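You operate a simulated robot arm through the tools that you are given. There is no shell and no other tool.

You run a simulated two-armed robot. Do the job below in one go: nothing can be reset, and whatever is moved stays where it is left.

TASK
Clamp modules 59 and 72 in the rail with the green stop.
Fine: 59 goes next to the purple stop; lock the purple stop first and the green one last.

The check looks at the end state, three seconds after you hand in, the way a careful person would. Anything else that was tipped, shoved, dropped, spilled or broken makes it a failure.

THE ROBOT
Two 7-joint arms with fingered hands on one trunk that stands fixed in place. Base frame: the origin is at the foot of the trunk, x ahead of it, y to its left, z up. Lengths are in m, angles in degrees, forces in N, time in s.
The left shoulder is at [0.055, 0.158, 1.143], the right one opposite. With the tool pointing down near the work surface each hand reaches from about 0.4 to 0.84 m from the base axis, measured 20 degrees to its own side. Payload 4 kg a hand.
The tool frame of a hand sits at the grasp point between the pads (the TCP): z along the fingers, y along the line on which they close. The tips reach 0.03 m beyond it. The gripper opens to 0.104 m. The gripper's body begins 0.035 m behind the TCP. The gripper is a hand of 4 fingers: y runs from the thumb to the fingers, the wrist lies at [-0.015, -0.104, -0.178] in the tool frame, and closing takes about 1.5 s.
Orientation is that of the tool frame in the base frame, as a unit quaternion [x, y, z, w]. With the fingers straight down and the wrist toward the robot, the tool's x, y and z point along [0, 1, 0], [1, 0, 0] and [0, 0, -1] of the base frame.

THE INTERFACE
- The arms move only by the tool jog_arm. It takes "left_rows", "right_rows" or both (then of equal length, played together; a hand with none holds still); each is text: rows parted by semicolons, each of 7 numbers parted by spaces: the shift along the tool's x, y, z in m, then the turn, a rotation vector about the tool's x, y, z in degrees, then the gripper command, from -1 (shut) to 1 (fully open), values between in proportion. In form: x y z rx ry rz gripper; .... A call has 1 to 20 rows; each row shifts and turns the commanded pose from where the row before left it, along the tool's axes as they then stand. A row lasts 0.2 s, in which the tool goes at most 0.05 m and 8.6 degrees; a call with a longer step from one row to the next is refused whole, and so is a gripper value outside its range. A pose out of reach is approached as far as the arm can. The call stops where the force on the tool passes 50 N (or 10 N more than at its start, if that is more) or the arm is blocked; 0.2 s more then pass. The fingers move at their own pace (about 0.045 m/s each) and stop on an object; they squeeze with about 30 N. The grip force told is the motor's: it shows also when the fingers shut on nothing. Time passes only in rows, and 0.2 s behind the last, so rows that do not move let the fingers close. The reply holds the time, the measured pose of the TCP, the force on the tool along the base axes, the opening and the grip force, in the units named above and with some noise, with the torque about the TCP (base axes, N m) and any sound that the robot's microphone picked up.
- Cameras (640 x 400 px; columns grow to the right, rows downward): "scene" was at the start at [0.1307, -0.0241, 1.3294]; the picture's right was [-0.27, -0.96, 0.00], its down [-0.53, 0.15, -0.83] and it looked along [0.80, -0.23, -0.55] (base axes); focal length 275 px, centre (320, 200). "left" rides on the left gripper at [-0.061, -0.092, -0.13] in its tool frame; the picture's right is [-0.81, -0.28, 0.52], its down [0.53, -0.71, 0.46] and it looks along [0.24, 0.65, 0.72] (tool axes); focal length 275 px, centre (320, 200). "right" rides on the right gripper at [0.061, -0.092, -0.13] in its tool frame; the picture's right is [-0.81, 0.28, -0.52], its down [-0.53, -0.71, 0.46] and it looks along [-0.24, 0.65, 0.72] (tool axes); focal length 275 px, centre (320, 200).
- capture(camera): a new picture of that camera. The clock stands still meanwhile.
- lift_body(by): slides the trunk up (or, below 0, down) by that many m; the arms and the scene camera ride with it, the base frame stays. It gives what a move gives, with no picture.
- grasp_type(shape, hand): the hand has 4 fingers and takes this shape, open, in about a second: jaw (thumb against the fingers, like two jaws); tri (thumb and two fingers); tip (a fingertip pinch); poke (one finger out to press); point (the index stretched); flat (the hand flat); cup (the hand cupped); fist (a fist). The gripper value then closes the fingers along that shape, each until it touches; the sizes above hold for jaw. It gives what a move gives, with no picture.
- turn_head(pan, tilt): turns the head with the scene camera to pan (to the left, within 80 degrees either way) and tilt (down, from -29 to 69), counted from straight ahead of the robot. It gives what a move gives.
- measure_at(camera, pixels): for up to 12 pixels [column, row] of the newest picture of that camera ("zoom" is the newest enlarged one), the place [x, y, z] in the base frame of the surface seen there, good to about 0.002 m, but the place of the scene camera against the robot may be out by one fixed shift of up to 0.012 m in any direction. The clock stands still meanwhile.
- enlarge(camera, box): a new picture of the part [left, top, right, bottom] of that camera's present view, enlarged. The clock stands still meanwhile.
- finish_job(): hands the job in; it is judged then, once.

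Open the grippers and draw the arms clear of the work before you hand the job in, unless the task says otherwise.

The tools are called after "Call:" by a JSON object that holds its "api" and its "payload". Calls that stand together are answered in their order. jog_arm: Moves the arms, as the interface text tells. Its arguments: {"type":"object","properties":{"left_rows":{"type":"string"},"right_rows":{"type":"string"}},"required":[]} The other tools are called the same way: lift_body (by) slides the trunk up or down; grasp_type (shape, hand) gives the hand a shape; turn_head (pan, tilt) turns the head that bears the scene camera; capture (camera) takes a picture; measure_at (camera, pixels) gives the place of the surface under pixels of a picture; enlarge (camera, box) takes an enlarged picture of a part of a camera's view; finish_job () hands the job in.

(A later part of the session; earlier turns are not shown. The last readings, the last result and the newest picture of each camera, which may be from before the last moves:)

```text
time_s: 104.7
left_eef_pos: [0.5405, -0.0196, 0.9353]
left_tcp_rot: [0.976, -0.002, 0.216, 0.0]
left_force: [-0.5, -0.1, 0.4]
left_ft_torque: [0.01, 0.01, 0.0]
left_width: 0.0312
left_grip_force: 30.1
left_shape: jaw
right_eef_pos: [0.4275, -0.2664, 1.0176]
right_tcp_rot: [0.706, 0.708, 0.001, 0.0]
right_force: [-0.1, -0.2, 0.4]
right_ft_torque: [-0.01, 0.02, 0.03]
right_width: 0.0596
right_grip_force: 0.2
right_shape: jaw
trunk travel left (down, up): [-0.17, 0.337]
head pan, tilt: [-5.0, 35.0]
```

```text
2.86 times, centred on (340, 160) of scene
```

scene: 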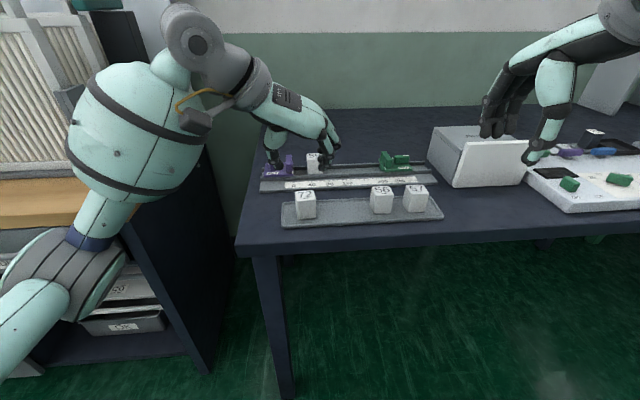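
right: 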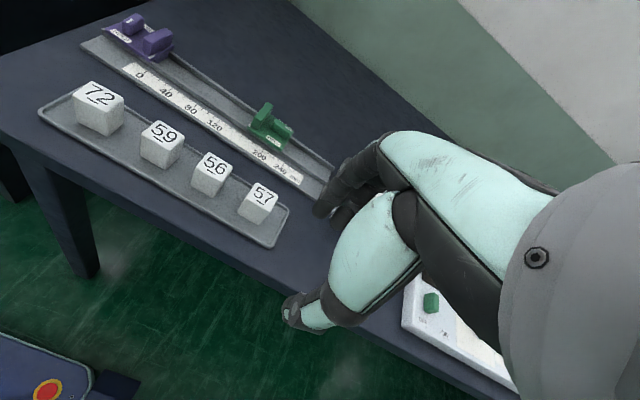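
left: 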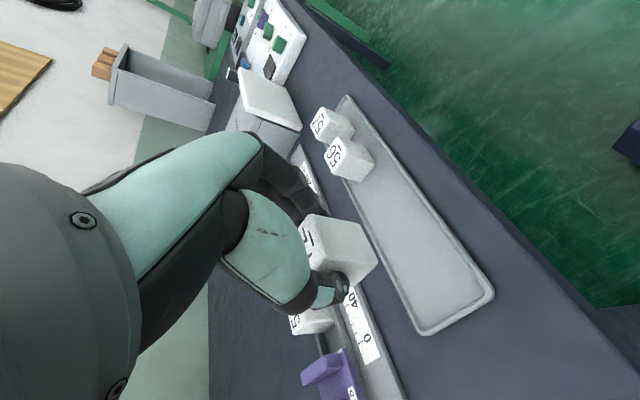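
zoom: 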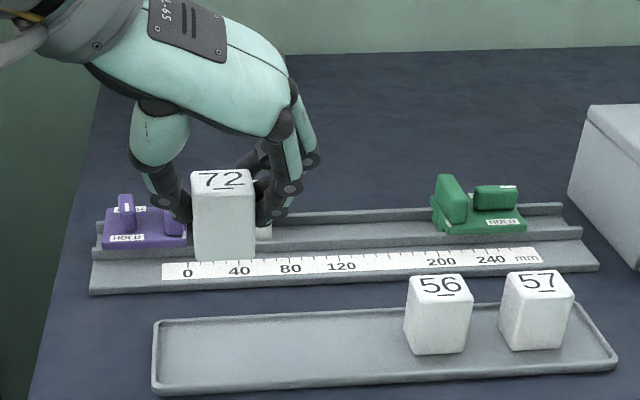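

72 hangs level. I measure 72's faces in the hand, and 59's −y face and the green front, to choose where to set 72.

Call:
{"api": "measure_at", "payload": {"camera": "left", "pixels": [[335, 240], [355, 255], [368, 265], [358, 275], [338, 262], [350, 230], [325, 230], [345, 272]]}}

Call:
{"api": "enlarge", "payload": {"camera": "right", "box": [180, 40, 340, 180]}}

Call:
{"api": "measure_at", "payload": {"camera": "zoom", "pixels": [[105, 100], [165, 120], [135, 135], [150, 90], [85, 110], [155, 160], [478, 290], [500, 250], [520, 220], [545, 270], [590, 280], [480, 260]]}}

```text
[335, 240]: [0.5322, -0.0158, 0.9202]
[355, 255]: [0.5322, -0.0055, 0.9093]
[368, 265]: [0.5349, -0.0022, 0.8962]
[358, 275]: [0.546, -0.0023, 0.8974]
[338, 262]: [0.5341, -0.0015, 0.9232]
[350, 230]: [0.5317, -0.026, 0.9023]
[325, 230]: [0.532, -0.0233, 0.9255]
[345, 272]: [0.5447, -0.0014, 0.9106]
```

```text
2.86 times, centred on (260, 110) of right
```

zoom: 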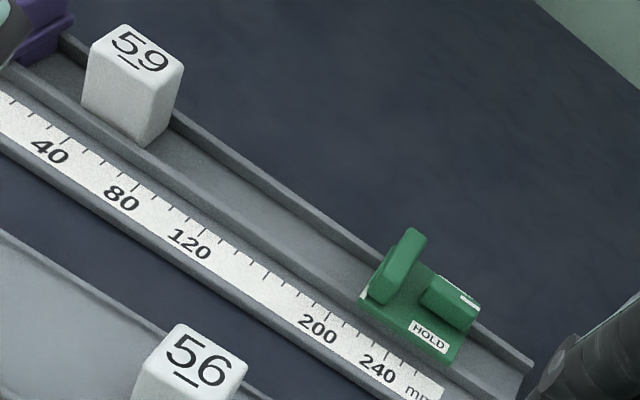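

```text
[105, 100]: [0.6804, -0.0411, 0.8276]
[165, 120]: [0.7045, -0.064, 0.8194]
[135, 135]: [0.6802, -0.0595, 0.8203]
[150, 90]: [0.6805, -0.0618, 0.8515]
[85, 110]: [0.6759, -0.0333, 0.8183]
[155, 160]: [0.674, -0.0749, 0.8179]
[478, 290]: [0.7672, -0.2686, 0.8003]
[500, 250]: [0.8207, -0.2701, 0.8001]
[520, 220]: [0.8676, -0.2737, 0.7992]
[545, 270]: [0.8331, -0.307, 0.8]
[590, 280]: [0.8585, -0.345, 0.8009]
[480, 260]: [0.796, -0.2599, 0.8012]
```

59's −y face is at y≈−0.063. I also measure the green stop's jaw and knob in this view.

Call:
{"api": "measure_at", "payload": {"camera": "zoom", "pixels": [[378, 300], [365, 292], [375, 285], [412, 235], [395, 270], [440, 280], [475, 305], [430, 295], [465, 325], [455, 300], [385, 275], [455, 355]]}}

```text
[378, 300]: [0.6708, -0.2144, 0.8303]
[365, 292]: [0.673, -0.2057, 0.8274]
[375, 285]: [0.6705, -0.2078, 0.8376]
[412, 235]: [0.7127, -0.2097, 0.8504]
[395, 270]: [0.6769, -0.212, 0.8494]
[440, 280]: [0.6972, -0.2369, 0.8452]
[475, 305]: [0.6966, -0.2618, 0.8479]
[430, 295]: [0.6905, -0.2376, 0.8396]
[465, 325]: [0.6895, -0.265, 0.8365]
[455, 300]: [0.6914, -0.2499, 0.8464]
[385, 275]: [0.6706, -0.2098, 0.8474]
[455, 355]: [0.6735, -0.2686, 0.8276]
```

Green's front is now at y≈−0.204 and its knob centre at (0.6925, −0.250). I carry 72 over the channel to TCP (0.6885, −0.120, 0.938), leaving thumb room beside 59.

Call:
{"api": "jog_arm", "payload": {"left_rows": "0.02257 0.01673 0.00997 0 0 0 -1; 0.02257 0.01673 0.00997 0 0 0 -1; 0.02257 0.01673 0.00997 0 0 0 -1; 0.02257 0.01673 0.00997 0 0 0 -1; 0.02257 0.01673 0.00997 0 0 0 -1; 0.02257 0.01673 0.00997 0 0 0 -1; 0 0 0 0 0 0 -1; 0 0 0 0 0 0 -1"}}

Call:
{"api": "capture", "payload": {"camera": "left"}}

Call:
{"api": "measure_at", "payload": {"camera": "left", "pixels": [[335, 240], [355, 255], [368, 265], [358, 275], [338, 262], [350, 230], [325, 230], [345, 272]]}}

Call:
{"api": "enlarge", "payload": {"camera": "right", "box": [130, 10, 330, 170]}}

```text
time_s: 106.5
left_eef_pos: [0.6965, -0.1216, 0.9382]
left_tcp_rot: [0.976, -0.002, 0.217, 0.0]
left_force: [0.2, -0.8, -0.3]
left_ft_torque: [-0.01, -0.01, 0.0]
left_width: 0.0308
left_grip_force: 30.0
left_shape: jaw
right_eef_pos: [0.4274, -0.266, 1.0161]
right_tcp_rot: [0.707, 0.707, 0.001, 0.0]
right_force: [0.0, 0.4, 0.7]
right_ft_torque: [0.02, -0.04, 0.01]
right_width: 0.0591
right_grip_force: 0.1
right_shape: jaw
trunk travel left (down, up): [-0.17, 0.337]
head pan, tilt: [-5.0, 35.0]
```

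```text
taken
```

left: 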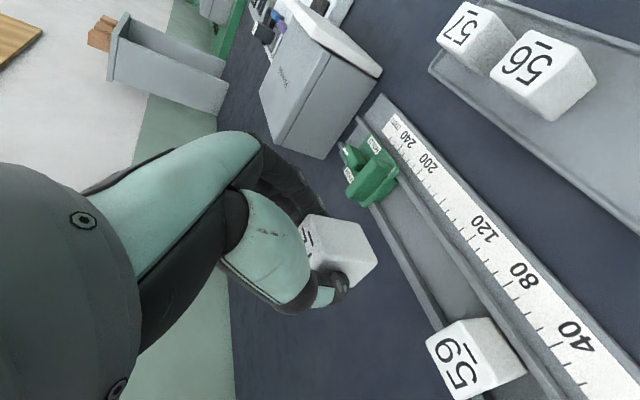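

```text
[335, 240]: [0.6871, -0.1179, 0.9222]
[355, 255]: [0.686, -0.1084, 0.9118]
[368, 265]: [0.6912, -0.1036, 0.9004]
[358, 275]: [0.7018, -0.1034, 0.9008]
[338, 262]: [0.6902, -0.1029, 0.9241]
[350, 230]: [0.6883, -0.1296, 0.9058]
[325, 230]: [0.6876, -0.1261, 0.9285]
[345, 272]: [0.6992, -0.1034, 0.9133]
```

```text
2.50 times, centred on (230, 90) of right
```

zoom: 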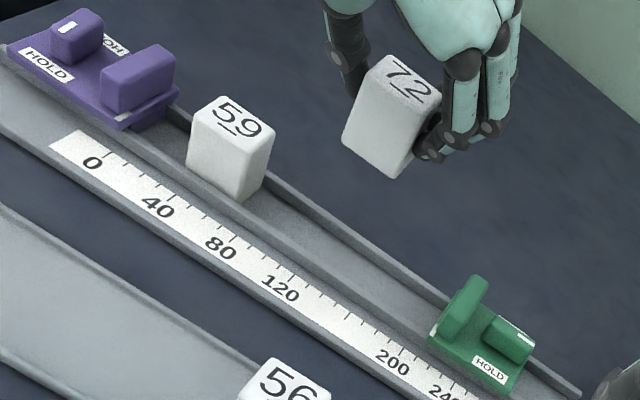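

The front face is at x≈0.6875, so I need −7.5 mm in x; the +y face at −0.103 leaves 40 mm to 59. I lower to z≈0.872 while correcting x.

Call:
{"api": "jog_arm", "payload": {"left_rows": "-0.00694 0 0.01132 0 0 0 -1; -0.00694 0 0.01132 0 0 0 -1; -0.00694 0 0.01132 0 0 0 -1; -0.00694 0 0.01132 0 0 0 -1; -0.00694 0 0.01132 0 0 0 -1; 0 0 0 0 0 0 -1; 0 0 0 0 0 0 -1"}}

Call:
{"api": "capture", "payload": {"camera": "left"}}

Call:
{"api": "measure_at", "payload": {"camera": "left", "pixels": [[335, 240], [355, 255], [368, 265], [358, 275], [338, 262], [350, 230], [325, 230], [345, 272]]}}

Call:
{"api": "enlarge", "payload": {"camera": "right", "box": [170, 40, 290, 140]}}

```text
time_s: 108.1
left_eef_pos: [0.6832, -0.1188, 0.871]
left_tcp_rot: [0.976, -0.002, 0.217, 0.0]
left_force: [0.2, -0.5, -0.4]
left_ft_torque: [0.01, 0.01, -0.02]
left_width: 0.0306
left_grip_force: 29.9
left_shape: jaw
right_eef_pos: [0.4269, -0.2668, 1.017]
right_tcp_rot: [0.707, 0.708, 0.001, -0.001]
right_force: [0.2, -0.5, 0.2]
right_ft_torque: [0.02, -0.01, -0.01]
right_width: 0.0593
right_grip_force: 0.1
right_shape: jaw
trunk travel left (down, up): [-0.17, 0.337]
head pan, tilt: [-5.0, 35.0]
```

```text
taken
```

left: 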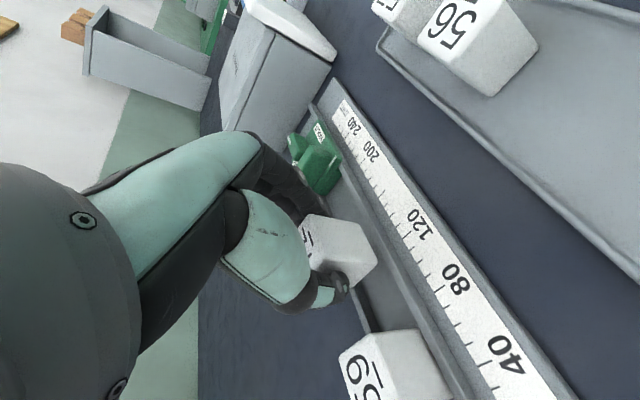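

```text
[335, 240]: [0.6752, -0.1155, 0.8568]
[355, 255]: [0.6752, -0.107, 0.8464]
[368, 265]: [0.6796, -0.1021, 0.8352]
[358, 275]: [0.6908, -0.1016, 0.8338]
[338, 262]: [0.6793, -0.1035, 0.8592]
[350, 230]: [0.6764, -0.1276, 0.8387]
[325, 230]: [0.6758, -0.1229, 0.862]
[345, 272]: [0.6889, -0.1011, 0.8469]
```

```text
4.00 times, centred on (230, 90) of right
```

zoom: 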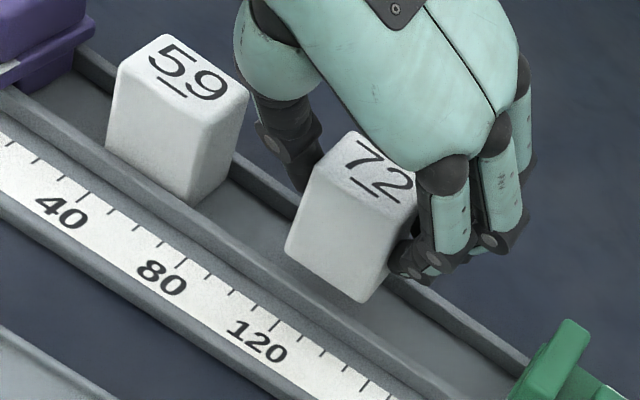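

The front face is now at 0.6757, so I shift +4.5 mm in x and re-check before lowering into the channel.

Call:
{"api": "jog_arm", "payload": {"left_rows": "0.00204 0 0.00095 0 0 0 -1; 0.00204 0 0.00095 0 0 0 -1; 0 0 0 0 0 0 -1; 0 0 0 0 0 0 -1"}}

Call:
{"api": "capture", "payload": {"camera": "left"}}

Call:
{"api": "measure_at", "payload": {"camera": "left", "pixels": [[335, 240], [355, 255], [345, 245], [340, 250], [338, 262], [350, 230], [325, 230], [345, 272], [360, 245]]}}

Call:
{"api": "enlarge", "payload": {"camera": "right", "box": [200, 60, 270, 120]}}

Call:
{"api": "measure_at", "payload": {"camera": "zoom", "pixels": [[190, 200], [250, 230], [290, 260], [240, 180], [310, 230], [200, 250], [170, 290], [230, 330], [260, 290]]}}

```text
time_s: 109.1
left_eef_pos: [0.6886, -0.1198, 0.8721]
left_tcp_rot: [0.976, -0.002, 0.216, 0.0]
left_force: [0.3, 0.1, -1.2]
left_ft_torque: [0.01, 0.03, 0.01]
left_width: 0.0306
left_grip_force: 29.8
left_shape: jaw
right_eef_pos: [0.4268, -0.2665, 1.0176]
right_tcp_rot: [0.706, 0.708, 0.001, -0.001]
right_force: [0.4, 1.4, -0.8]
right_ft_torque: [0.01, 0.05, 0.01]
right_width: 0.0595
right_grip_force: 0.1
right_shape: jaw
trunk travel left (down, up): [-0.17, 0.337]
head pan, tilt: [-5.0, 35.0]
```

```text
taken
```

left: 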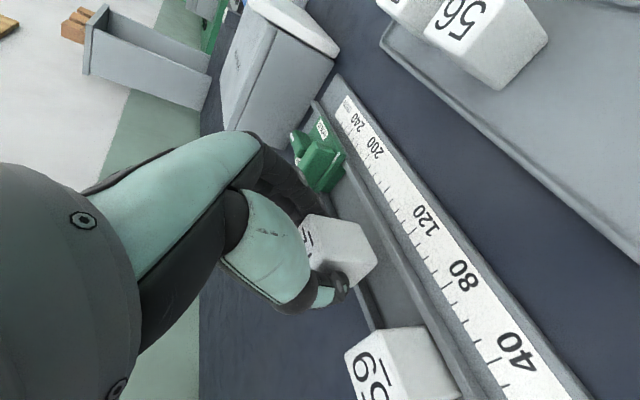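

```text
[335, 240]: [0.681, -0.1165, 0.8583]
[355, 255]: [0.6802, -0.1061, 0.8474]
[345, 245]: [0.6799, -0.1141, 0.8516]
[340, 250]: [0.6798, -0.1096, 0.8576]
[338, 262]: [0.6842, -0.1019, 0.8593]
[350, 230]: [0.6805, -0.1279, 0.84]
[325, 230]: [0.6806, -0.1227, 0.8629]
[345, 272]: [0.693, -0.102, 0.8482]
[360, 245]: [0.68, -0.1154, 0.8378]
```

```text
6.67 times, centred on (235, 90) of right
```

zoom: 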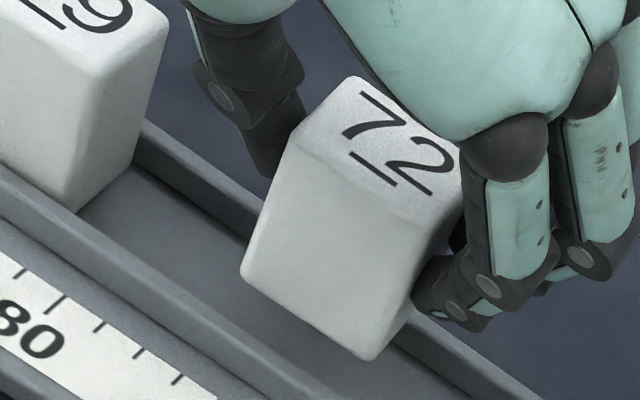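

```text
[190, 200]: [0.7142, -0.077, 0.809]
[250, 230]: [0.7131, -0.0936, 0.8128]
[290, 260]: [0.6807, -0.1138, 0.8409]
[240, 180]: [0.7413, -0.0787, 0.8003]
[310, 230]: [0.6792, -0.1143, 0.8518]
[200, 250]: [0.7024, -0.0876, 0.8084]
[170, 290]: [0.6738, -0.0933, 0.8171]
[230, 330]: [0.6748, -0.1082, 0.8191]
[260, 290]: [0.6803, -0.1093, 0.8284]
```

The front face is at 0.680 as wanted. I lower 17 mm into the channel.

Call:
{"api": "jog_arm", "payload": {"left_rows": "-0.0018 0 0.00385 0 0 0 -1; -0.0018 0 0.00385 0 0 0 -1; -0.0018 0 0.00385 0 0 0 -1; -0.0018 0 0.00385 0 0 0 -1; 0 0 0 0 0 0 -1"}}

Call:
{"api": "enlarge", "payload": {"camera": "right", "box": [200, 60, 270, 120]}}

```text
time_s: 110.3
left_eef_pos: [0.687, -0.1204, 0.8547]
left_tcp_rot: [0.976, -0.002, 0.216, 0.0]
left_force: [-0.1, -0.4, -1.5]
left_ft_torque: [0.03, 0.0, -0.03]
left_width: 0.0312
left_grip_force: 29.7
left_shape: jaw
right_eef_pos: [0.4265, -0.2661, 1.0174]
right_tcp_rot: [0.707, 0.707, 0.0, -0.001]
right_force: [-0.2, -1.0, -0.1]
right_ft_torque: [-0.02, 0.0, 0.03]
right_width: 0.0595
right_grip_force: 0.0
right_shape: jaw
trunk travel left (down, up): [-0.17, 0.337]
head pan, tilt: [-5.0, 35.0]
```

```text
6.67 times, centred on (235, 90) of right
```

zoom: 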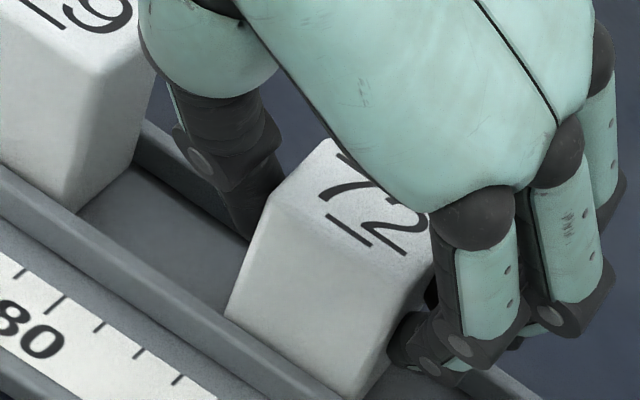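

72 is between the lips, no contact yet. I lower it until it touches the floor.

Call:
{"api": "jog_arm", "payload": {"left_rows": "-0.00042 0 0.0009 0 0 0 -1; -0.00042 0 0.0009 0 0 0 -1; 0 0 0 0 0 0 -1"}}

```text
time_s: 111.1
left_eef_pos: [0.6872, -0.1194, 0.8543]
left_tcp_rot: [0.976, 0.0, 0.218, 0.001]
left_force: [0.7, -0.5, 2.3]
left_ft_torque: [-0.1, -0.01, -0.01]
left_width: 0.0309
left_grip_force: 30.5
left_shape: jaw
right_eef_pos: [0.4274, -0.2652, 1.0161]
right_tcp_rot: [0.706, 0.708, 0.0, 0.0]
right_force: [-0.4, 0.4, 0.9]
right_ft_torque: [-0.03, -0.02, -0.02]
right_width: 0.0594
right_grip_force: 0.1
right_shape: jaw
trunk travel left (down, up): [-0.17, 0.337]
head pan, tilt: [-5.0, 35.0]
```

It touches the floor (2.3 N). I release, opening to 0.046, and lift away.

Call:
{"api": "jog_arm", "payload": {"left_rows": "0 0 0 0 0 0 -0.5; 0 0 0 0 0 0 -0.2; 0 0 0 0 0 0 -0.115; 0 0 0 0 0 0 -0.115; 0.00423 0 -0.00906 0 0 0 -0.115; 0.00634 0 -0.01359 0 0 0 -0.115; 0.00845 0 -0.0181 0 0 0 -0.115; 0.00845 0 -0.0181 0 0 0 -0.115; 0.00845 0 -0.0181 0 0 0 -0.115; 0 0 0 0 0 0 -0.115"}}

Call:
{"api": "enlarge", "payload": {"camera": "right", "box": [130, 20, 330, 180]}}

Call:
{"api": "enlarge", "payload": {"camera": "scene", "box": [250, 90, 450, 220]}}

```text
time_s: 113.3
left_eef_pos: [0.6875, -0.1203, 0.9384]
left_tcp_rot: [0.976, -0.002, 0.216, -0.001]
left_force: [0.0, 0.7, -0.4]
left_ft_torque: [0.01, 0.01, 0.03]
left_width: 0.0458
left_grip_force: 0.1
left_shape: jaw
right_eef_pos: [0.4276, -0.2669, 1.0174]
right_tcp_rot: [0.706, 0.708, 0.0, -0.001]
right_force: [-0.3, 0.0, -0.3]
right_ft_torque: [0.03, -0.03, -0.03]
right_width: 0.0592
right_grip_force: 0.1
right_shape: jaw
trunk travel left (down, up): [-0.17, 0.337]
head pan, tilt: [-5.0, 35.0]
```

```text
2.50 times, centred on (230, 100) of right
```

zoom: 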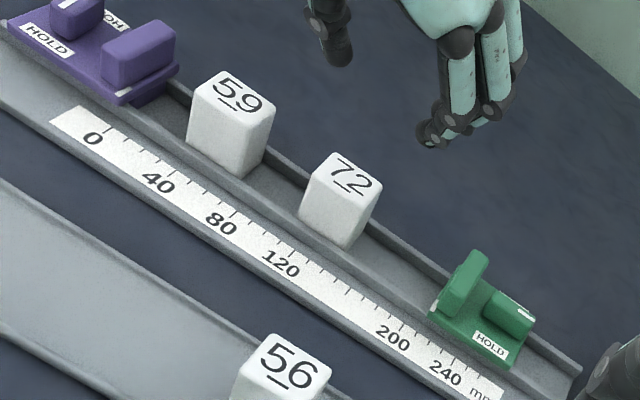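

```text
3.08 times, centred on (350, 155) of scene
```

zoom: 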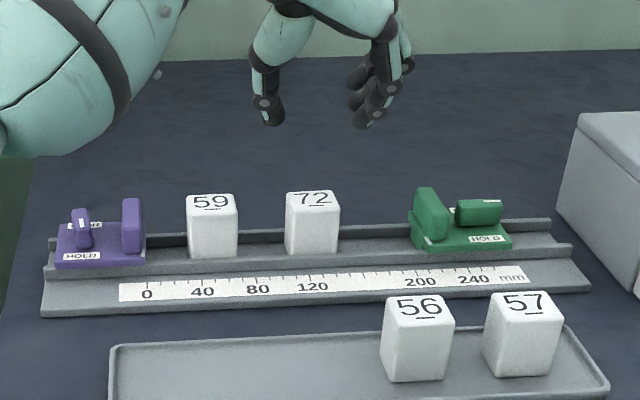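

Both modules stand in the channel between the stops. I draw the left arm back to its side and set its hand so its camera looks at the rail.

Call:
{"api": "jog_arm", "payload": {"left_rows": "-0.01785 -0.03 -0.01334 0 0 0 -0.115; -0.01785 -0.03 -0.01334 0 0 0 -0.115; -0.01785 -0.03 -0.01334 0 0 0 -0.115; -0.01785 -0.03 -0.01334 0 0 0 -0.115; -0.01785 -0.03 -0.01334 0 0 0 0.15; -0.01785 -0.03 -0.01334 0 0 0 0.15; -0.01785 -0.03 -0.01334 0 0 0 0.15; -0.01785 -0.03 -0.01334 0 0 0 0.15; -0.01785 -0.03 -0.01334 0 0 0 0.15; -0.01785 -0.03 -0.01334 0 0 0 0.15; -0.01785 -0.03 -0.01334 0 0 0 0.15; 0 0 0 0 -8.3 0 0.15; 0 0 0 0 -8.3 0 0.15; 0 0 0 0 -8.4 0 0.15; 0 0 0 0 0 -8.2 0.15; 0 0 0 0 0 -8.2 0.15; 0 0 0 0 0 -8.2 0.15; 0 0 0 0 0 -8.2 0.15; 0 0 0 0 0 0 0.15"}}

Call:
{"api": "capture", "payload": {"camera": "left"}}

Call:
{"api": "capture", "payload": {"camera": "scene"}}

Call:
{"api": "capture", "payload": {"camera": "right"}}

```text
time_s: 117.3
left_eef_pos: [0.4476, 0.2128, 0.9878]
left_tcp_rot: [0.96, 0.281, 0.0, -0.001]
left_force: [0.0, 1.4, -0.4]
left_ft_torque: [0.03, 0.02, 0.02]
left_width: 0.0594
left_grip_force: 0.1
left_shape: jaw
right_eef_pos: [0.4266, -0.2668, 1.0167]
right_tcp_rot: [0.706, 0.708, 0.0, -0.001]
right_force: [-0.4, 0.3, 0.0]
right_ft_torque: [-0.02, 0.01, -0.03]
right_width: 0.0593
right_grip_force: 0.2
right_shape: jaw
trunk travel left (down, up): [-0.17, 0.337]
head pan, tilt: [-5.0, 35.0]
```

```text
taken
```

left: 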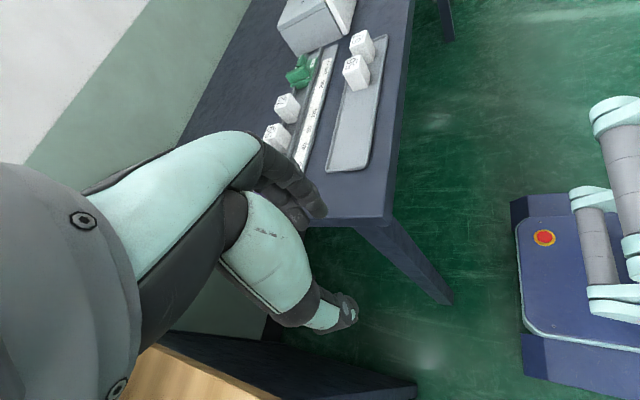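

```text
taken
```

scene: 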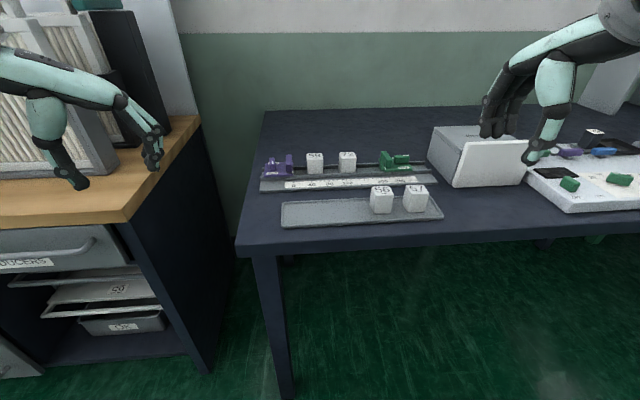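

```text
taken
```

right: 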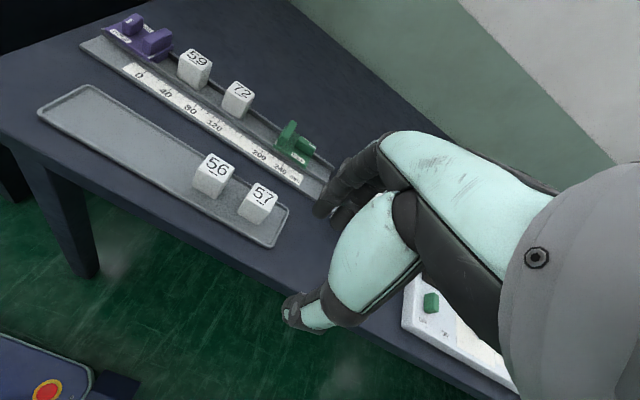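

The scene is clear. I enlarge the green stop in the right view and measure its knob precisely.

Call:
{"api": "enlarge", "payload": {"camera": "right", "box": [260, 105, 340, 185]}}

Call:
{"api": "enlarge", "payload": {"camera": "scene", "box": [360, 130, 440, 190]}}

```text
5.00 times, centred on (300, 145) of right
```

zoom: 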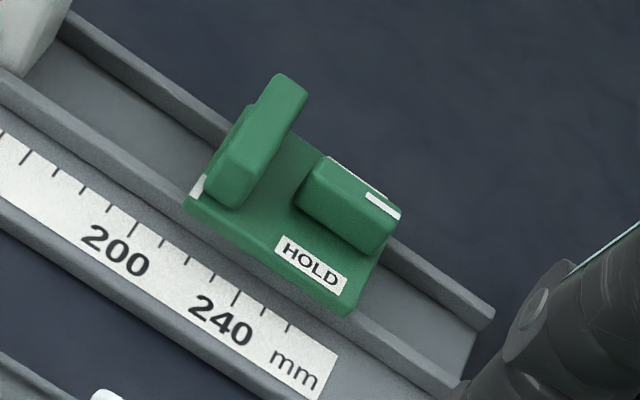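

```text
6.67 times, centred on (400, 160) of scene
```

zoom: 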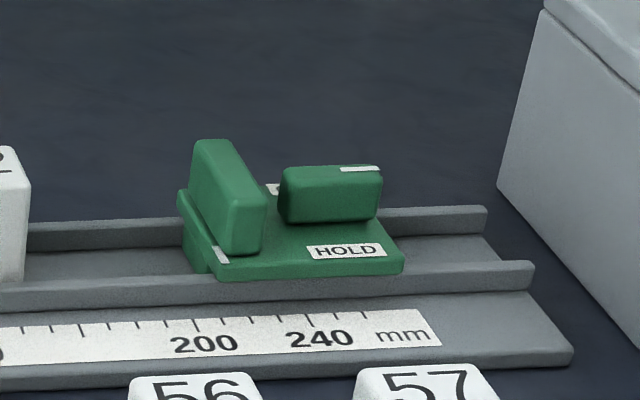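

I re-take the right enlargement to measure the green knob's corners.

Call:
{"api": "enlarge", "payload": {"camera": "right", "box": [260, 105, 340, 185]}}

Call:
{"api": "measure_at", "payload": {"camera": "zoom", "pixels": [[328, 160], [398, 205], [302, 192], [375, 240], [345, 195], [280, 80], [300, 100], [210, 180], [240, 195], [195, 190], [350, 310], [385, 245]]}}

```text
5.00 times, centred on (300, 145) of right
```

zoom: 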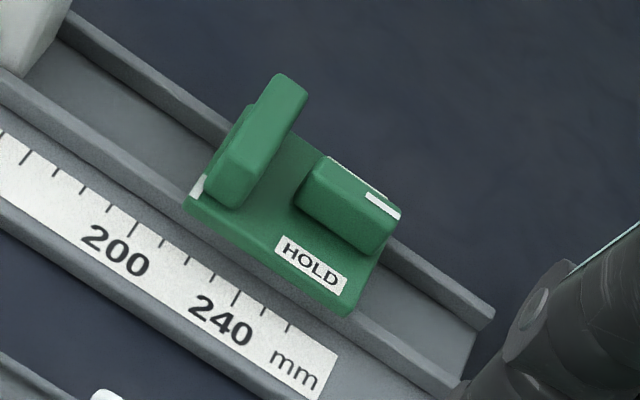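

```text
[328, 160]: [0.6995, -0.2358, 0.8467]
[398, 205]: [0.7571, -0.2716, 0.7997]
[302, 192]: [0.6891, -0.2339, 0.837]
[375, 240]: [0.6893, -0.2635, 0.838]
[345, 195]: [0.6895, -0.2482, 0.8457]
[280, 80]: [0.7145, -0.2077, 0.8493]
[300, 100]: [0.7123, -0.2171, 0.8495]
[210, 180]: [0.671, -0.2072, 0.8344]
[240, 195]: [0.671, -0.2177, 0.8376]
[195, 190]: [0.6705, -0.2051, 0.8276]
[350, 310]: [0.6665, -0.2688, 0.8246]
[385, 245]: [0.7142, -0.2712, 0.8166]
```

The green knob's centre is at (0.694, −0.2495). I bring the right hand over it to about (0.694, −0.2405, 0.95), upright for now.

Call:
{"api": "jog_arm", "payload": {"right_rows": "0.0033 0.0334 0.0084 0 0 0 0.15; 0.0033 0.0334 0.0084 0 0 0 0.15; 0.0033 0.0334 0.0084 0 0 0 0.15; 0.0033 0.0334 0.0084 0 0 0 0.15; 0.0033 0.0334 0.0084 0 0 0 0.15; 0.0033 0.0334 0.0084 0 0 0 0.15; 0.0033 0.0334 0.0084 0 0 0 0.15; 0.0033 0.0334 0.0084 0 0 0 0.15; 0 0 0 0 0 0 0.15; 0 0 0 0 0 0 0.15"}}

Call:
{"api": "capture", "payload": {"camera": "scene"}}

Call:
{"api": "capture", "payload": {"camera": "right"}}

```text
time_s: 119.5
left_eef_pos: [0.4465, 0.2128, 0.989]
left_tcp_rot: [0.96, 0.281, -0.001, -0.001]
left_force: [-0.8, 0.0, -0.2]
left_ft_torque: [-0.01, -0.01, -0.02]
left_width: 0.0595
left_grip_force: 0.1
left_shape: jaw
right_eef_pos: [0.6949, -0.243, 0.9469]
right_tcp_rot: [0.706, 0.708, 0.0, -0.001]
right_force: [0.1, -0.1, 0.3]
right_ft_torque: [0.04, -0.02, -0.02]
right_width: 0.0596
right_grip_force: 0.2
right_shape: jaw
trunk travel left (down, up): [-0.17, 0.337]
head pan, tilt: [-5.0, 35.0]
```

```text
taken
```

scene: 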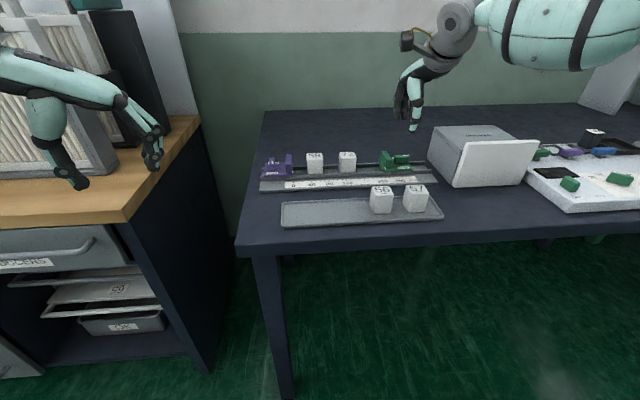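

```text
taken
```

right: 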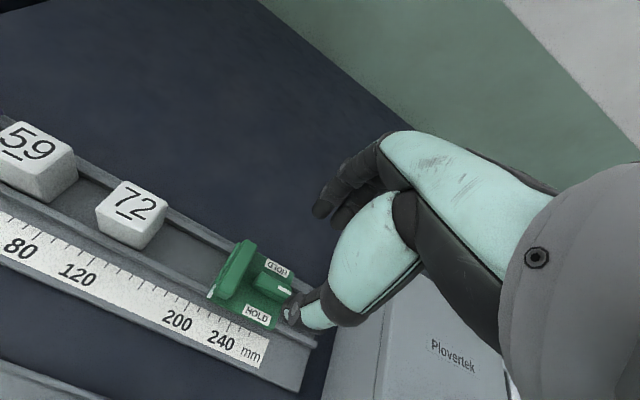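

In reach, at (0.695, −0.243, 0.947). Now I lean the hand's back 25° toward +y (mirror of the purple case) and see if that is reachable.

Call:
{"api": "jog_arm", "payload": {"right_rows": "0 0 0 0 -8.3 0 0.15; 0 0 0 0 -8.3 0 0.15; 0 0 0 0 -8.4 0 0.15; 0 0 0 0 0 0 0.15; 0 0 0 0 0 0 0.15"}}

Call:
{"api": "capture", "payload": {"camera": "right"}}

Call:
{"api": "capture", "payload": {"camera": "scene"}}

```text
time_s: 120.7
left_eef_pos: [0.4467, 0.2136, 0.9887]
left_tcp_rot: [0.96, 0.281, 0.0, 0.0]
left_force: [-0.1, 0.6, -0.5]
left_ft_torque: [0.02, 0.01, 0.03]
left_width: 0.0594
left_grip_force: 0.0
left_shape: jaw
right_eef_pos: [0.6732, -0.2549, 0.9469]
right_tcp_rot: [0.69, 0.692, -0.151, 0.153]
right_force: [0.5, 0.5, 0.6]
right_ft_torque: [0.02, 0.01, 0.01]
right_width: 0.0596
right_grip_force: 0.1
right_shape: jaw
right hand out of reach, approached as far as the arm can: row 2, 3
trunk travel left (down, up): [-0.17, 0.337]
head pan, tilt: [-5.0, 35.0]
```

```text
taken
```

right: 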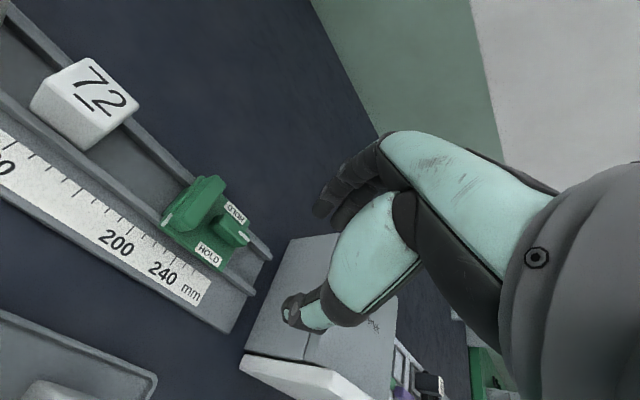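

```text
taken
```

scene: 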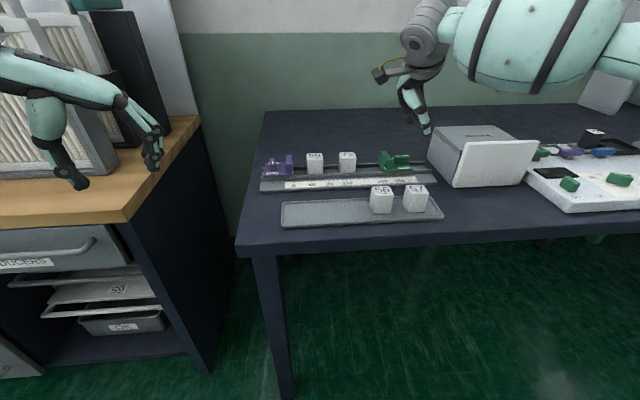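

With a 25° lean the hand cannot stay over the knob (it fell back to x 0.673), but the first 8° was fine. I reduce the lean to 8° and return over the knob; the left hand can finish the last part of the turn if needed.

Call:
{"api": "jog_arm", "payload": {"right_rows": "0 0 0 0 8.5 0 0.15; 0 0 0 0 8.5 0 0.15; 0.0035 0.0105 -0.0005 0 0 0 0.15; 0.0035 0.0105 -0.0005 0 0 0 0.15; 0 0 0 0 0 0 0.15; 0 0 0 0 0 0 0.15"}}

```text
time_s: 122.1
left_eef_pos: [0.4469, 0.2132, 0.9884]
left_tcp_rot: [0.96, 0.281, -0.001, -0.001]
left_force: [0.2, -0.4, -0.2]
left_ft_torque: [-0.01, 0.01, 0.01]
left_width: 0.0595
left_grip_force: 0.0
left_shape: jaw
right_eef_pos: [0.6959, -0.2473, 0.9463]
right_tcp_rot: [0.705, 0.706, -0.049, 0.048]
right_force: [0.4, 0.3, -0.6]
right_ft_torque: [0.0, -0.01, 0.04]
right_width: 0.0597
right_grip_force: 0.1
right_shape: jaw
trunk travel left (down, up): [-0.17, 0.337]
head pan, tilt: [-5.0, 35.0]
```

The 8° lean is fine, at (0.696, −0.247, 0.946). I do a dry run up here: turn +42° about the vertical, then move +0.139 in y, to see that the arm can do the slide at that yaw.

Call:
{"api": "jog_arm", "payload": {"right_rows": "0 0 0 -1.17 0 -8.32 0.15; 0 0 0 -1.17 0 -8.32 0.15; 0 0 0 -1.17 0 -8.32 0.15; 0 0 0 -1.17 0 -8.32 0.15; 0 0 0 -1.17 0 -8.32 0.15; 0.02046 0.0186 -0.00286 0 0 0 0.15; 0.02046 0.0186 -0.00286 0 0 0 0.15; 0.02046 0.0186 -0.00286 0 0 0 0.15; 0.02046 0.0186 -0.00286 0 0 0 0.15; 0.02046 0.0186 -0.00286 0 0 0 0.15; 0 0 0 0 0 0 0.15; 0 0 0 0 0 0 0.15"}}

```text
time_s: 124.7
left_eef_pos: [0.4459, 0.2129, 0.9867]
left_tcp_rot: [0.96, 0.28, 0.0, -0.002]
left_force: [-0.3, -0.9, 0.6]
left_ft_torque: [-0.03, 0.01, -0.01]
left_width: 0.0595
left_grip_force: 0.0
left_shape: jaw
right_eef_pos: [0.655, -0.1346, 0.9398]
right_tcp_rot: [0.403, 0.912, -0.028, 0.063]
right_force: [-0.8, 0.6, 0.0]
right_ft_torque: [0.02, 0.01, -0.01]
right_width: 0.0592
right_grip_force: 0.0
right_shape: jaw
right hand out of reach, approached as far as the arm can: row 7, 8, 9, 10
trunk travel left (down, up): [-0.17, 0.337]
head pan, tilt: [-5.0, 35.0]
```

At 42° yaw the arm stopped at (0.655, −0.135). I try turning 25° more and then going to (0.694, −0.11).

Call:
{"api": "jog_arm", "payload": {"right_rows": "0 0 0 -1.17 0 -8.32 0.15; 0 0 0 -1.17 0 -8.32 0.15; 0 0 0 -1.17 0 -8.32 0.15; -0.013 0.019 0.0018 0 0 0 0.15; -0.013 0.019 0.0018 0 0 0 0.15; 0 0 0 0 0 0 0.15"}}

```text
time_s: 126.1
left_eef_pos: [0.4465, 0.2129, 0.9873]
left_tcp_rot: [0.96, 0.281, 0.0, 0.0]
left_force: [0.1, 0.3, 0.2]
left_ft_torque: [0.02, 0.01, 0.02]
left_width: 0.0595
left_grip_force: 0.2
left_shape: jaw
right_eef_pos: [0.6446, -0.141, 0.9378]
right_tcp_rot: [0.196, 0.978, -0.011, 0.068]
right_force: [0.0, 0.4, -0.9]
right_ft_torque: [0.0, 0.0, -0.01]
right_width: 0.0596
right_grip_force: 0.0
right_shape: jaw
right hand out of reach, approached as far as the arm can: row 2, 3, 4, 5
trunk travel left (down, up): [-0.17, 0.337]
head pan, tilt: [-5.0, 35.0]
```

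The right arm cannot carry the knob that far inward. New plan: the right hand, closed and leaned outward, pushes the green stop from behind along the rail; then the left hand turns its knob. I bring the right hand back out, to yaw 0, and lean it about 16° outward.

Call:
{"api": "jog_arm", "payload": {"right_rows": "-0.01065 -0.0253 0.0015 0 0 0 0.15; -0.01065 -0.0253 0.0015 0 0 0 0.15; -0.01065 -0.0253 0.0015 0 0 0 0.15; -0.01065 -0.0253 0.0015 0 0 0 0.15; 0 0 0 1.17 0 8.32 0; 0 0 0 1.17 0 8.32 -0.5; 0 0 0 1.17 0 8.32 -1; 0 0 0 1.17 0 8.32 -1; 0 0 0 1.17 0 8.32 -1; 0 0 0 1.17 0 8.32 -1; 0 0 0 1.17 0 8.32 -1; 0 0 0 1.17 0 8.32 -1; 0 0 0 0 8.2 0 -1; 0 0 0 0 8.2 0 -1; 0 0 0 0 7.6 0 -1; 0 0 0 0 0 0 -1"}}

Call:
{"api": "capture", "payload": {"camera": "right"}}

Call:
{"api": "capture", "payload": {"camera": "scene"}}

```text
time_s: 129.5
left_eef_pos: [0.4473, 0.2132, 0.9881]
left_tcp_rot: [0.96, 0.281, 0.0, 0.0]
left_force: [-0.4, 0.4, -0.7]
left_ft_torque: [-0.03, -0.03, 0.0]
left_width: 0.0595
left_grip_force: 0.1
left_shape: jaw
right_eef_pos: [0.6438, -0.2512, 0.938]
right_tcp_rot: [0.699, 0.701, 0.099, -0.1]
right_force: [1.2, 0.2, 0.3]
right_ft_torque: [-0.01, 0.0, 0.02]
right_width: 0.0001
right_grip_force: 30.4
right_shape: jaw
trunk travel left (down, up): [-0.17, 0.337]
head pan, tilt: [-5.0, 35.0]
```

```text
taken
```

right: 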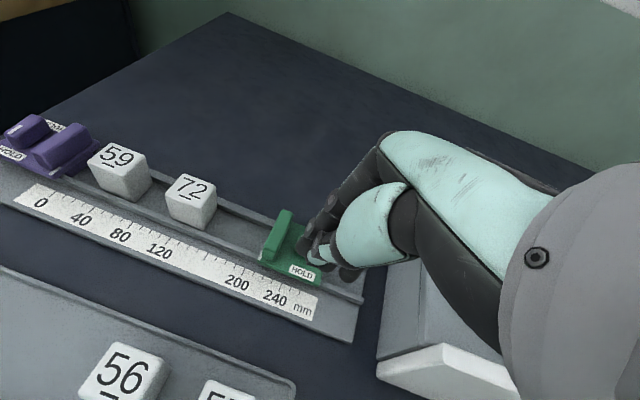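

```text
taken
```

scene: 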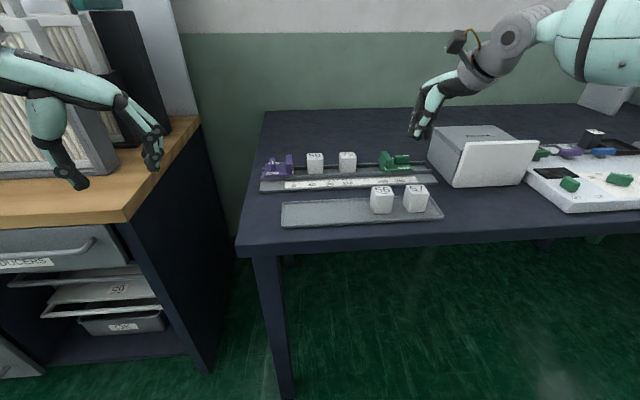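

The right hand is closed and leaned 16° outward. Close to the box I prefer no lean at first, so I straighten it and move behind the green stop, to (0.688, −0.290, 0.935).

Call:
{"api": "jog_arm", "payload": {"right_rows": "0 0 0 0 -8.1 0 -1; 0 0 0 0 -8.1 0 -1; -0.013 0.0147 0 0 0 0 -1; -0.013 0.0147 0 0 0 0 -1; -0.013 0.0147 0 0 0 0 -1; 0 0 0 0 0 0 -1; 0 0 0 0 0 0 -1"}}

Call:
{"api": "capture", "payload": {"camera": "right"}}

Call:
{"api": "enlarge", "payload": {"camera": "scene", "box": [350, 50, 540, 200]}}

Call:
{"api": "measure_at", "payload": {"camera": "zoom", "pixels": [[265, 330], [262, 280], [275, 350], [295, 300], [230, 225], [215, 220], [245, 215], [265, 215], [180, 250]]}}

```text
time_s: 131.1
left_eef_pos: [0.448, 0.2124, 0.988]
left_tcp_rot: [0.96, 0.281, 0.0, -0.001]
left_force: [0.1, 0.2, 0.3]
left_ft_torque: [0.0, 0.02, 0.03]
left_width: 0.0591
left_grip_force: 0.0
left_shape: jaw
right_eef_pos: [0.691, -0.2895, 0.9363]
right_tcp_rot: [0.706, 0.708, -0.002, 0.0]
right_force: [-0.9, -0.4, 0.8]
right_ft_torque: [-0.01, 0.01, 0.02]
right_width: 0.0001
right_grip_force: 29.6
right_shape: jaw
trunk travel left (down, up): [-0.17, 0.337]
head pan, tilt: [-5.0, 35.0]
```

```text
taken
```

right: 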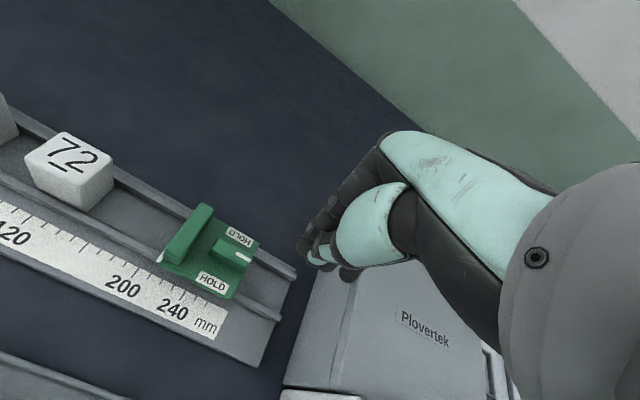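

```text
2.67 times, centred on (445, 125) of scene
```

zoom: 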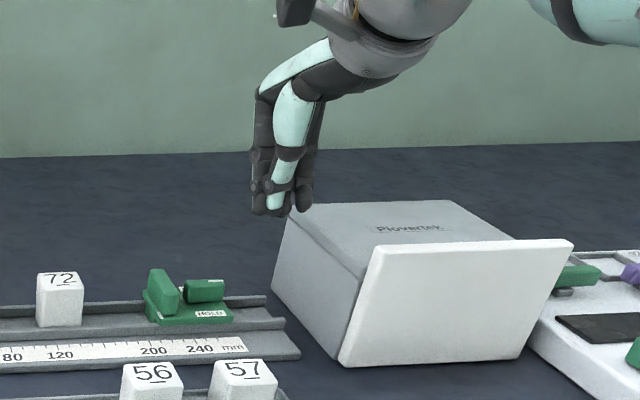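

```text
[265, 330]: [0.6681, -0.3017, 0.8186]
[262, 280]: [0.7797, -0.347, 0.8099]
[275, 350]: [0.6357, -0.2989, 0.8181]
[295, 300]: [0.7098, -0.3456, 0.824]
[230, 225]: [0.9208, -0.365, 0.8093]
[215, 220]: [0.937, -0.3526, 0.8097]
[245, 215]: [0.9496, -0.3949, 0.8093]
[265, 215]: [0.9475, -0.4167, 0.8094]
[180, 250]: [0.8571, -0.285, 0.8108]
```

The box's left face is at y≈−0.342. I measure the extent of the closed right fingers, at (253–315, 150–215) in this enlargement.

Call:
{"api": "measure_at", "payload": {"camera": "zoom", "pixels": [[256, 195], [262, 212], [275, 210], [300, 205], [310, 195], [312, 160], [318, 130], [255, 160], [285, 185]]}}

Call:
{"api": "enlarge", "payload": {"camera": "right", "box": [150, 160, 390, 320]}}

Call:
{"api": "measure_at", "payload": {"camera": "zoom", "pixels": [[400, 235], [410, 215], [435, 255], [430, 230], [525, 290], [480, 260], [255, 235], [280, 250], [400, 280]]}}

```text
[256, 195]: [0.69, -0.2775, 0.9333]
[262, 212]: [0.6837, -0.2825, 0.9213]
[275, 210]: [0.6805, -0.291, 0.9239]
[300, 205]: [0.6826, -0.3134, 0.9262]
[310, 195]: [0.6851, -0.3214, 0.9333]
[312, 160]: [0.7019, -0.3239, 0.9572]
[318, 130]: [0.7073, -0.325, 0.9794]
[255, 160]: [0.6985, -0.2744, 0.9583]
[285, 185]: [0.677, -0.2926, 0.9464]
```

```text
2.50 times, centred on (270, 240) of right
```

zoom: 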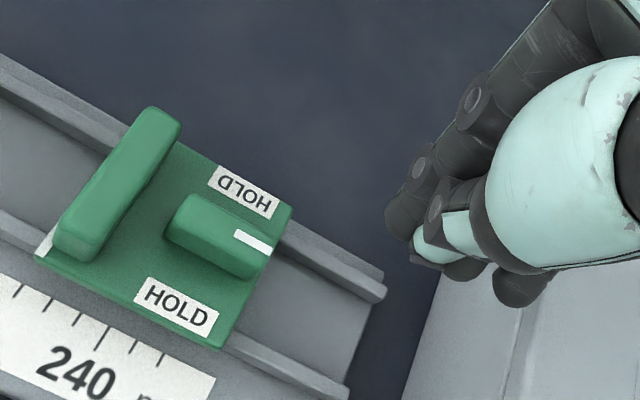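

```text
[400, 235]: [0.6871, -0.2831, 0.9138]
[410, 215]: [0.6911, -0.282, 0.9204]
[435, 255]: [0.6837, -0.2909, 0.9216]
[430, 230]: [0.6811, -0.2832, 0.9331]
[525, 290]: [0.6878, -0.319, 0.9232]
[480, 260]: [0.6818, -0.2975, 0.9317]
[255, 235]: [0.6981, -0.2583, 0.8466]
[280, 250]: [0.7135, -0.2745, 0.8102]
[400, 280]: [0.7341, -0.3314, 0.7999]
```

The index's leading edge is 16 mm ahead of the TCP and the ring clears the box by 20 mm. I lower the closed hand behind the green stop to z≈0.853, inside the channel width.

Call:
{"api": "jog_arm", "payload": {"right_rows": "0 0 0.017 0 0 0 -1; 0 0 0.017 0 0 0 -1; 0 0 0.017 0 0 0 -1; 0 0 0.016 0 0 0 -1; 0 0 0.01 0 0 0 -1; 0 0 0 0 0 0 -1; 0 0 0 0 0 0 -1"}}

Call:
{"api": "capture", "payload": {"camera": "right"}}

Call:
{"api": "enlarge", "payload": {"camera": "scene", "box": [350, 90, 480, 200]}}

```text
time_s: 132.7
left_eef_pos: [0.4463, 0.2121, 0.989]
left_tcp_rot: [0.96, 0.28, 0.0, -0.002]
left_force: [0.3, -0.4, 0.1]
left_ft_torque: [0.03, -0.02, -0.05]
left_width: 0.0595
left_grip_force: 0.0
left_shape: jaw
right_eef_pos: [0.69, -0.2905, 0.8593]
right_tcp_rot: [0.706, 0.709, -0.001, 0.001]
right_force: [-0.8, -1.1, -0.4]
right_ft_torque: [0.02, 0.02, -0.03]
right_width: 0.0
right_grip_force: 30.1
right_shape: jaw
trunk travel left (down, up): [-0.17, 0.337]
head pan, tilt: [-5.0, 35.0]
```

```text
taken
```

right: 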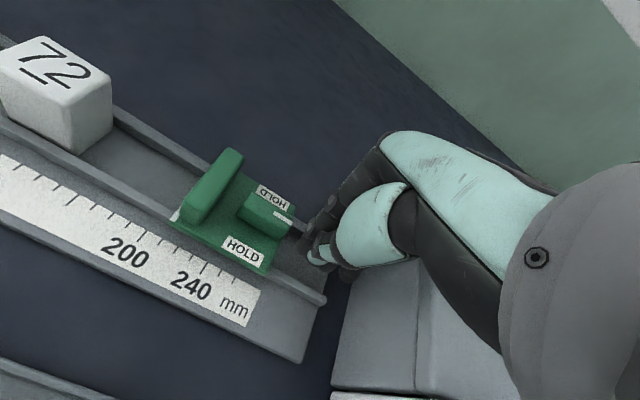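

```text
3.64 times, centred on (415, 145) of scene
```

zoom: 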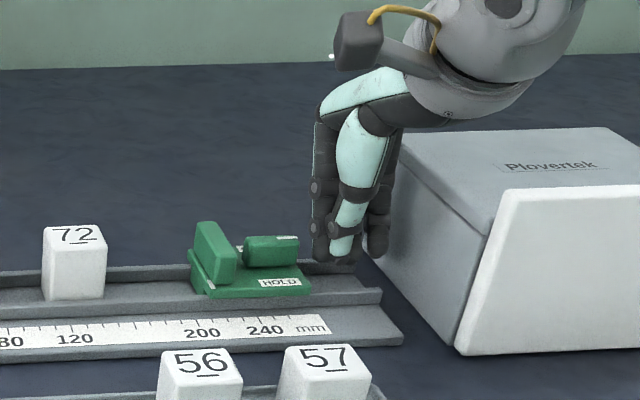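

The hand is behind the green stop and clear of the box. I lower 5 mm more, then start pushing toward +y in 6 mm rows.

Call:
{"api": "jog_arm", "payload": {"right_rows": "0 0 0.0025 0 0 0 -1; 0 0 0.0025 0 0 0 -1; 0.006 0 0 0 0 0 -1; 0.006 0 0 0 0 0 -1; 0.006 0 0 0 0 0 -1; 0.006 0 0 0 0 0 -1; 0.006 0 0 0 0 0 -1; 0 0 0 0 0 0 -1"}}

Call:
{"api": "enlarge", "payload": {"camera": "scene", "box": [350, 90, 480, 200]}}

Call:
{"api": "capture", "payload": {"camera": "right"}}

```text
time_s: 134.5
left_eef_pos: [0.4469, 0.2125, 0.9885]
left_tcp_rot: [0.96, 0.28, -0.001, -0.001]
left_force: [-1.0, 1.0, -0.2]
left_ft_torque: [0.03, 0.01, -0.03]
left_width: 0.0591
left_grip_force: 0.0
left_shape: jaw
right_eef_pos: [0.6899, -0.2612, 0.8561]
right_tcp_rot: [0.706, 0.709, 0.0, 0.0]
right_force: [-0.6, -0.8, -0.6]
right_ft_torque: [0.03, -0.01, -0.03]
right_width: 0.0
right_grip_force: 29.9
right_shape: jaw
trunk travel left (down, up): [-0.17, 0.337]
head pan, tilt: [-5.0, 35.0]
```

```text
3.64 times, centred on (415, 145) of scene
```

zoom: 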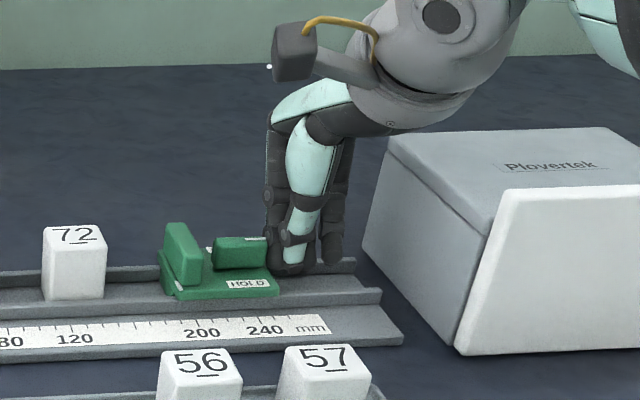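

```text
taken
```

right: 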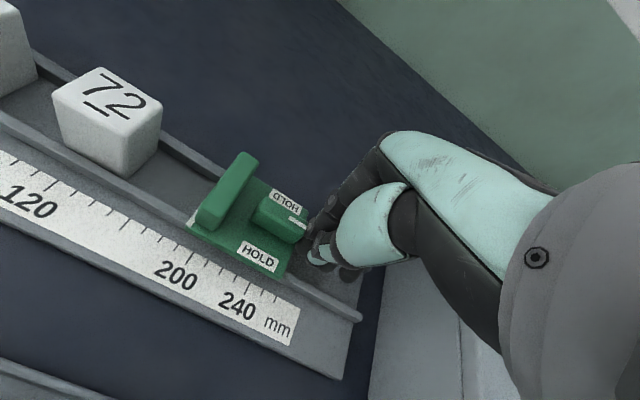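

The green stop slides forward smoothly with its knob still straight. I push on another 42 mm, until it is near 72.

Call:
{"api": "jog_arm", "payload": {"right_rows": "0.007 0 0 0 0 0 -1; 0.007 0 0 0 0 0 -1; 0.007 0 0 0 0 0 -1; 0.007 0 0 0 0 0 -1; 0.007 0 0 0 0 0 -1; 0.007 0 0 0 0 0 -1; 0 0 0 0 0 0 -1"}}

Call:
{"api": "enlarge", "payload": {"camera": "scene", "box": [290, 90, 450, 200]}}

```text
time_s: 136.1
left_eef_pos: [0.4462, 0.2129, 0.9895]
left_tcp_rot: [0.96, 0.281, 0.0, 0.0]
left_force: [0.3, 0.4, -0.5]
left_ft_torque: [-0.02, -0.01, -0.02]
left_width: 0.0594
left_grip_force: 0.1
left_shape: jaw
right_eef_pos: [0.6892, -0.22, 0.855]
right_tcp_rot: [0.707, 0.707, -0.002, 0.0]
right_force: [0.1, -0.3, 0.6]
right_ft_torque: [-0.04, -0.02, 0.01]
right_width: 0.0001
right_grip_force: 30.3
right_shape: jaw
trunk travel left (down, up): [-0.17, 0.337]
head pan, tilt: [-5.0, 35.0]
```

```text
3.64 times, centred on (370, 145) of scene
```

zoom: 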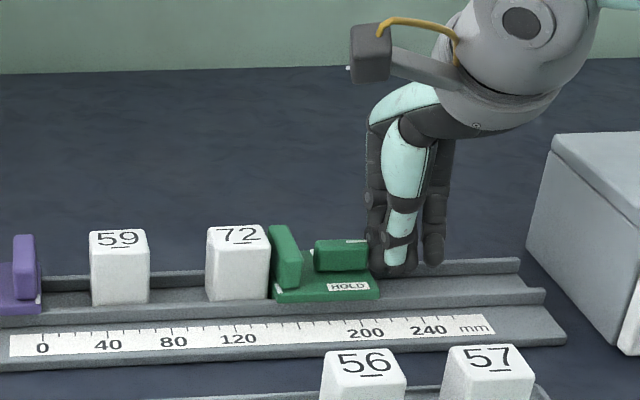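

The green plate has just reached 72. I push on gently in 6 mm rows, watching the force and both modules.

Call:
{"api": "jog_arm", "payload": {"right_rows": "0.006 0 0 0 0 0 -1; 0.006 0 0 0 0 0 -1; 0.006 0 0 0 0 0 -1; 0.006 0 0 0 0 0 -1; 0 0 0 0 0 0 -1"}}

Call:
{"api": "enlarge", "payload": {"camera": "scene", "box": [290, 90, 450, 200]}}

```text
time_s: 137.3
left_eef_pos: [0.4463, 0.2119, 0.9877]
left_tcp_rot: [0.96, 0.281, 0.0, -0.001]
left_force: [0.9, 0.1, 0.6]
left_ft_torque: [0.01, 0.02, 0.02]
left_width: 0.0592
left_grip_force: 0.1
left_shape: jaw
right_eef_pos: [0.6859, -0.1979, 0.8577]
right_tcp_rot: [0.706, 0.708, 0.0, -0.001]
right_force: [1.1, -1.0, 0.5]
right_ft_torque: [0.0, -0.04, -0.03]
right_width: 0.0
right_grip_force: 29.5
right_shape: jaw
right hand out of reach, approached as far as the arm can: row 4
trunk travel left (down, up): [-0.17, 0.337]
head pan, tilt: [-5.0, 35.0]
```

```text
3.64 times, centred on (370, 145) of scene
```

zoom: 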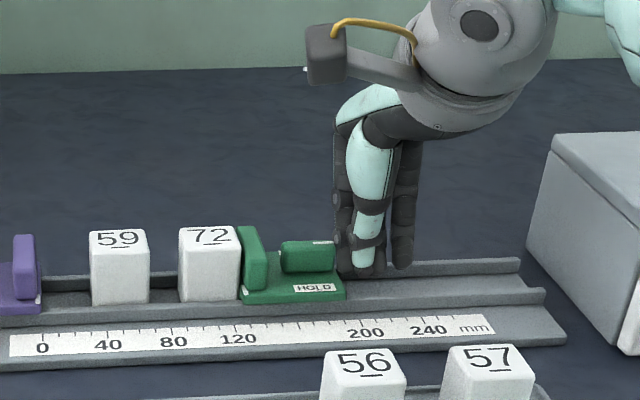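

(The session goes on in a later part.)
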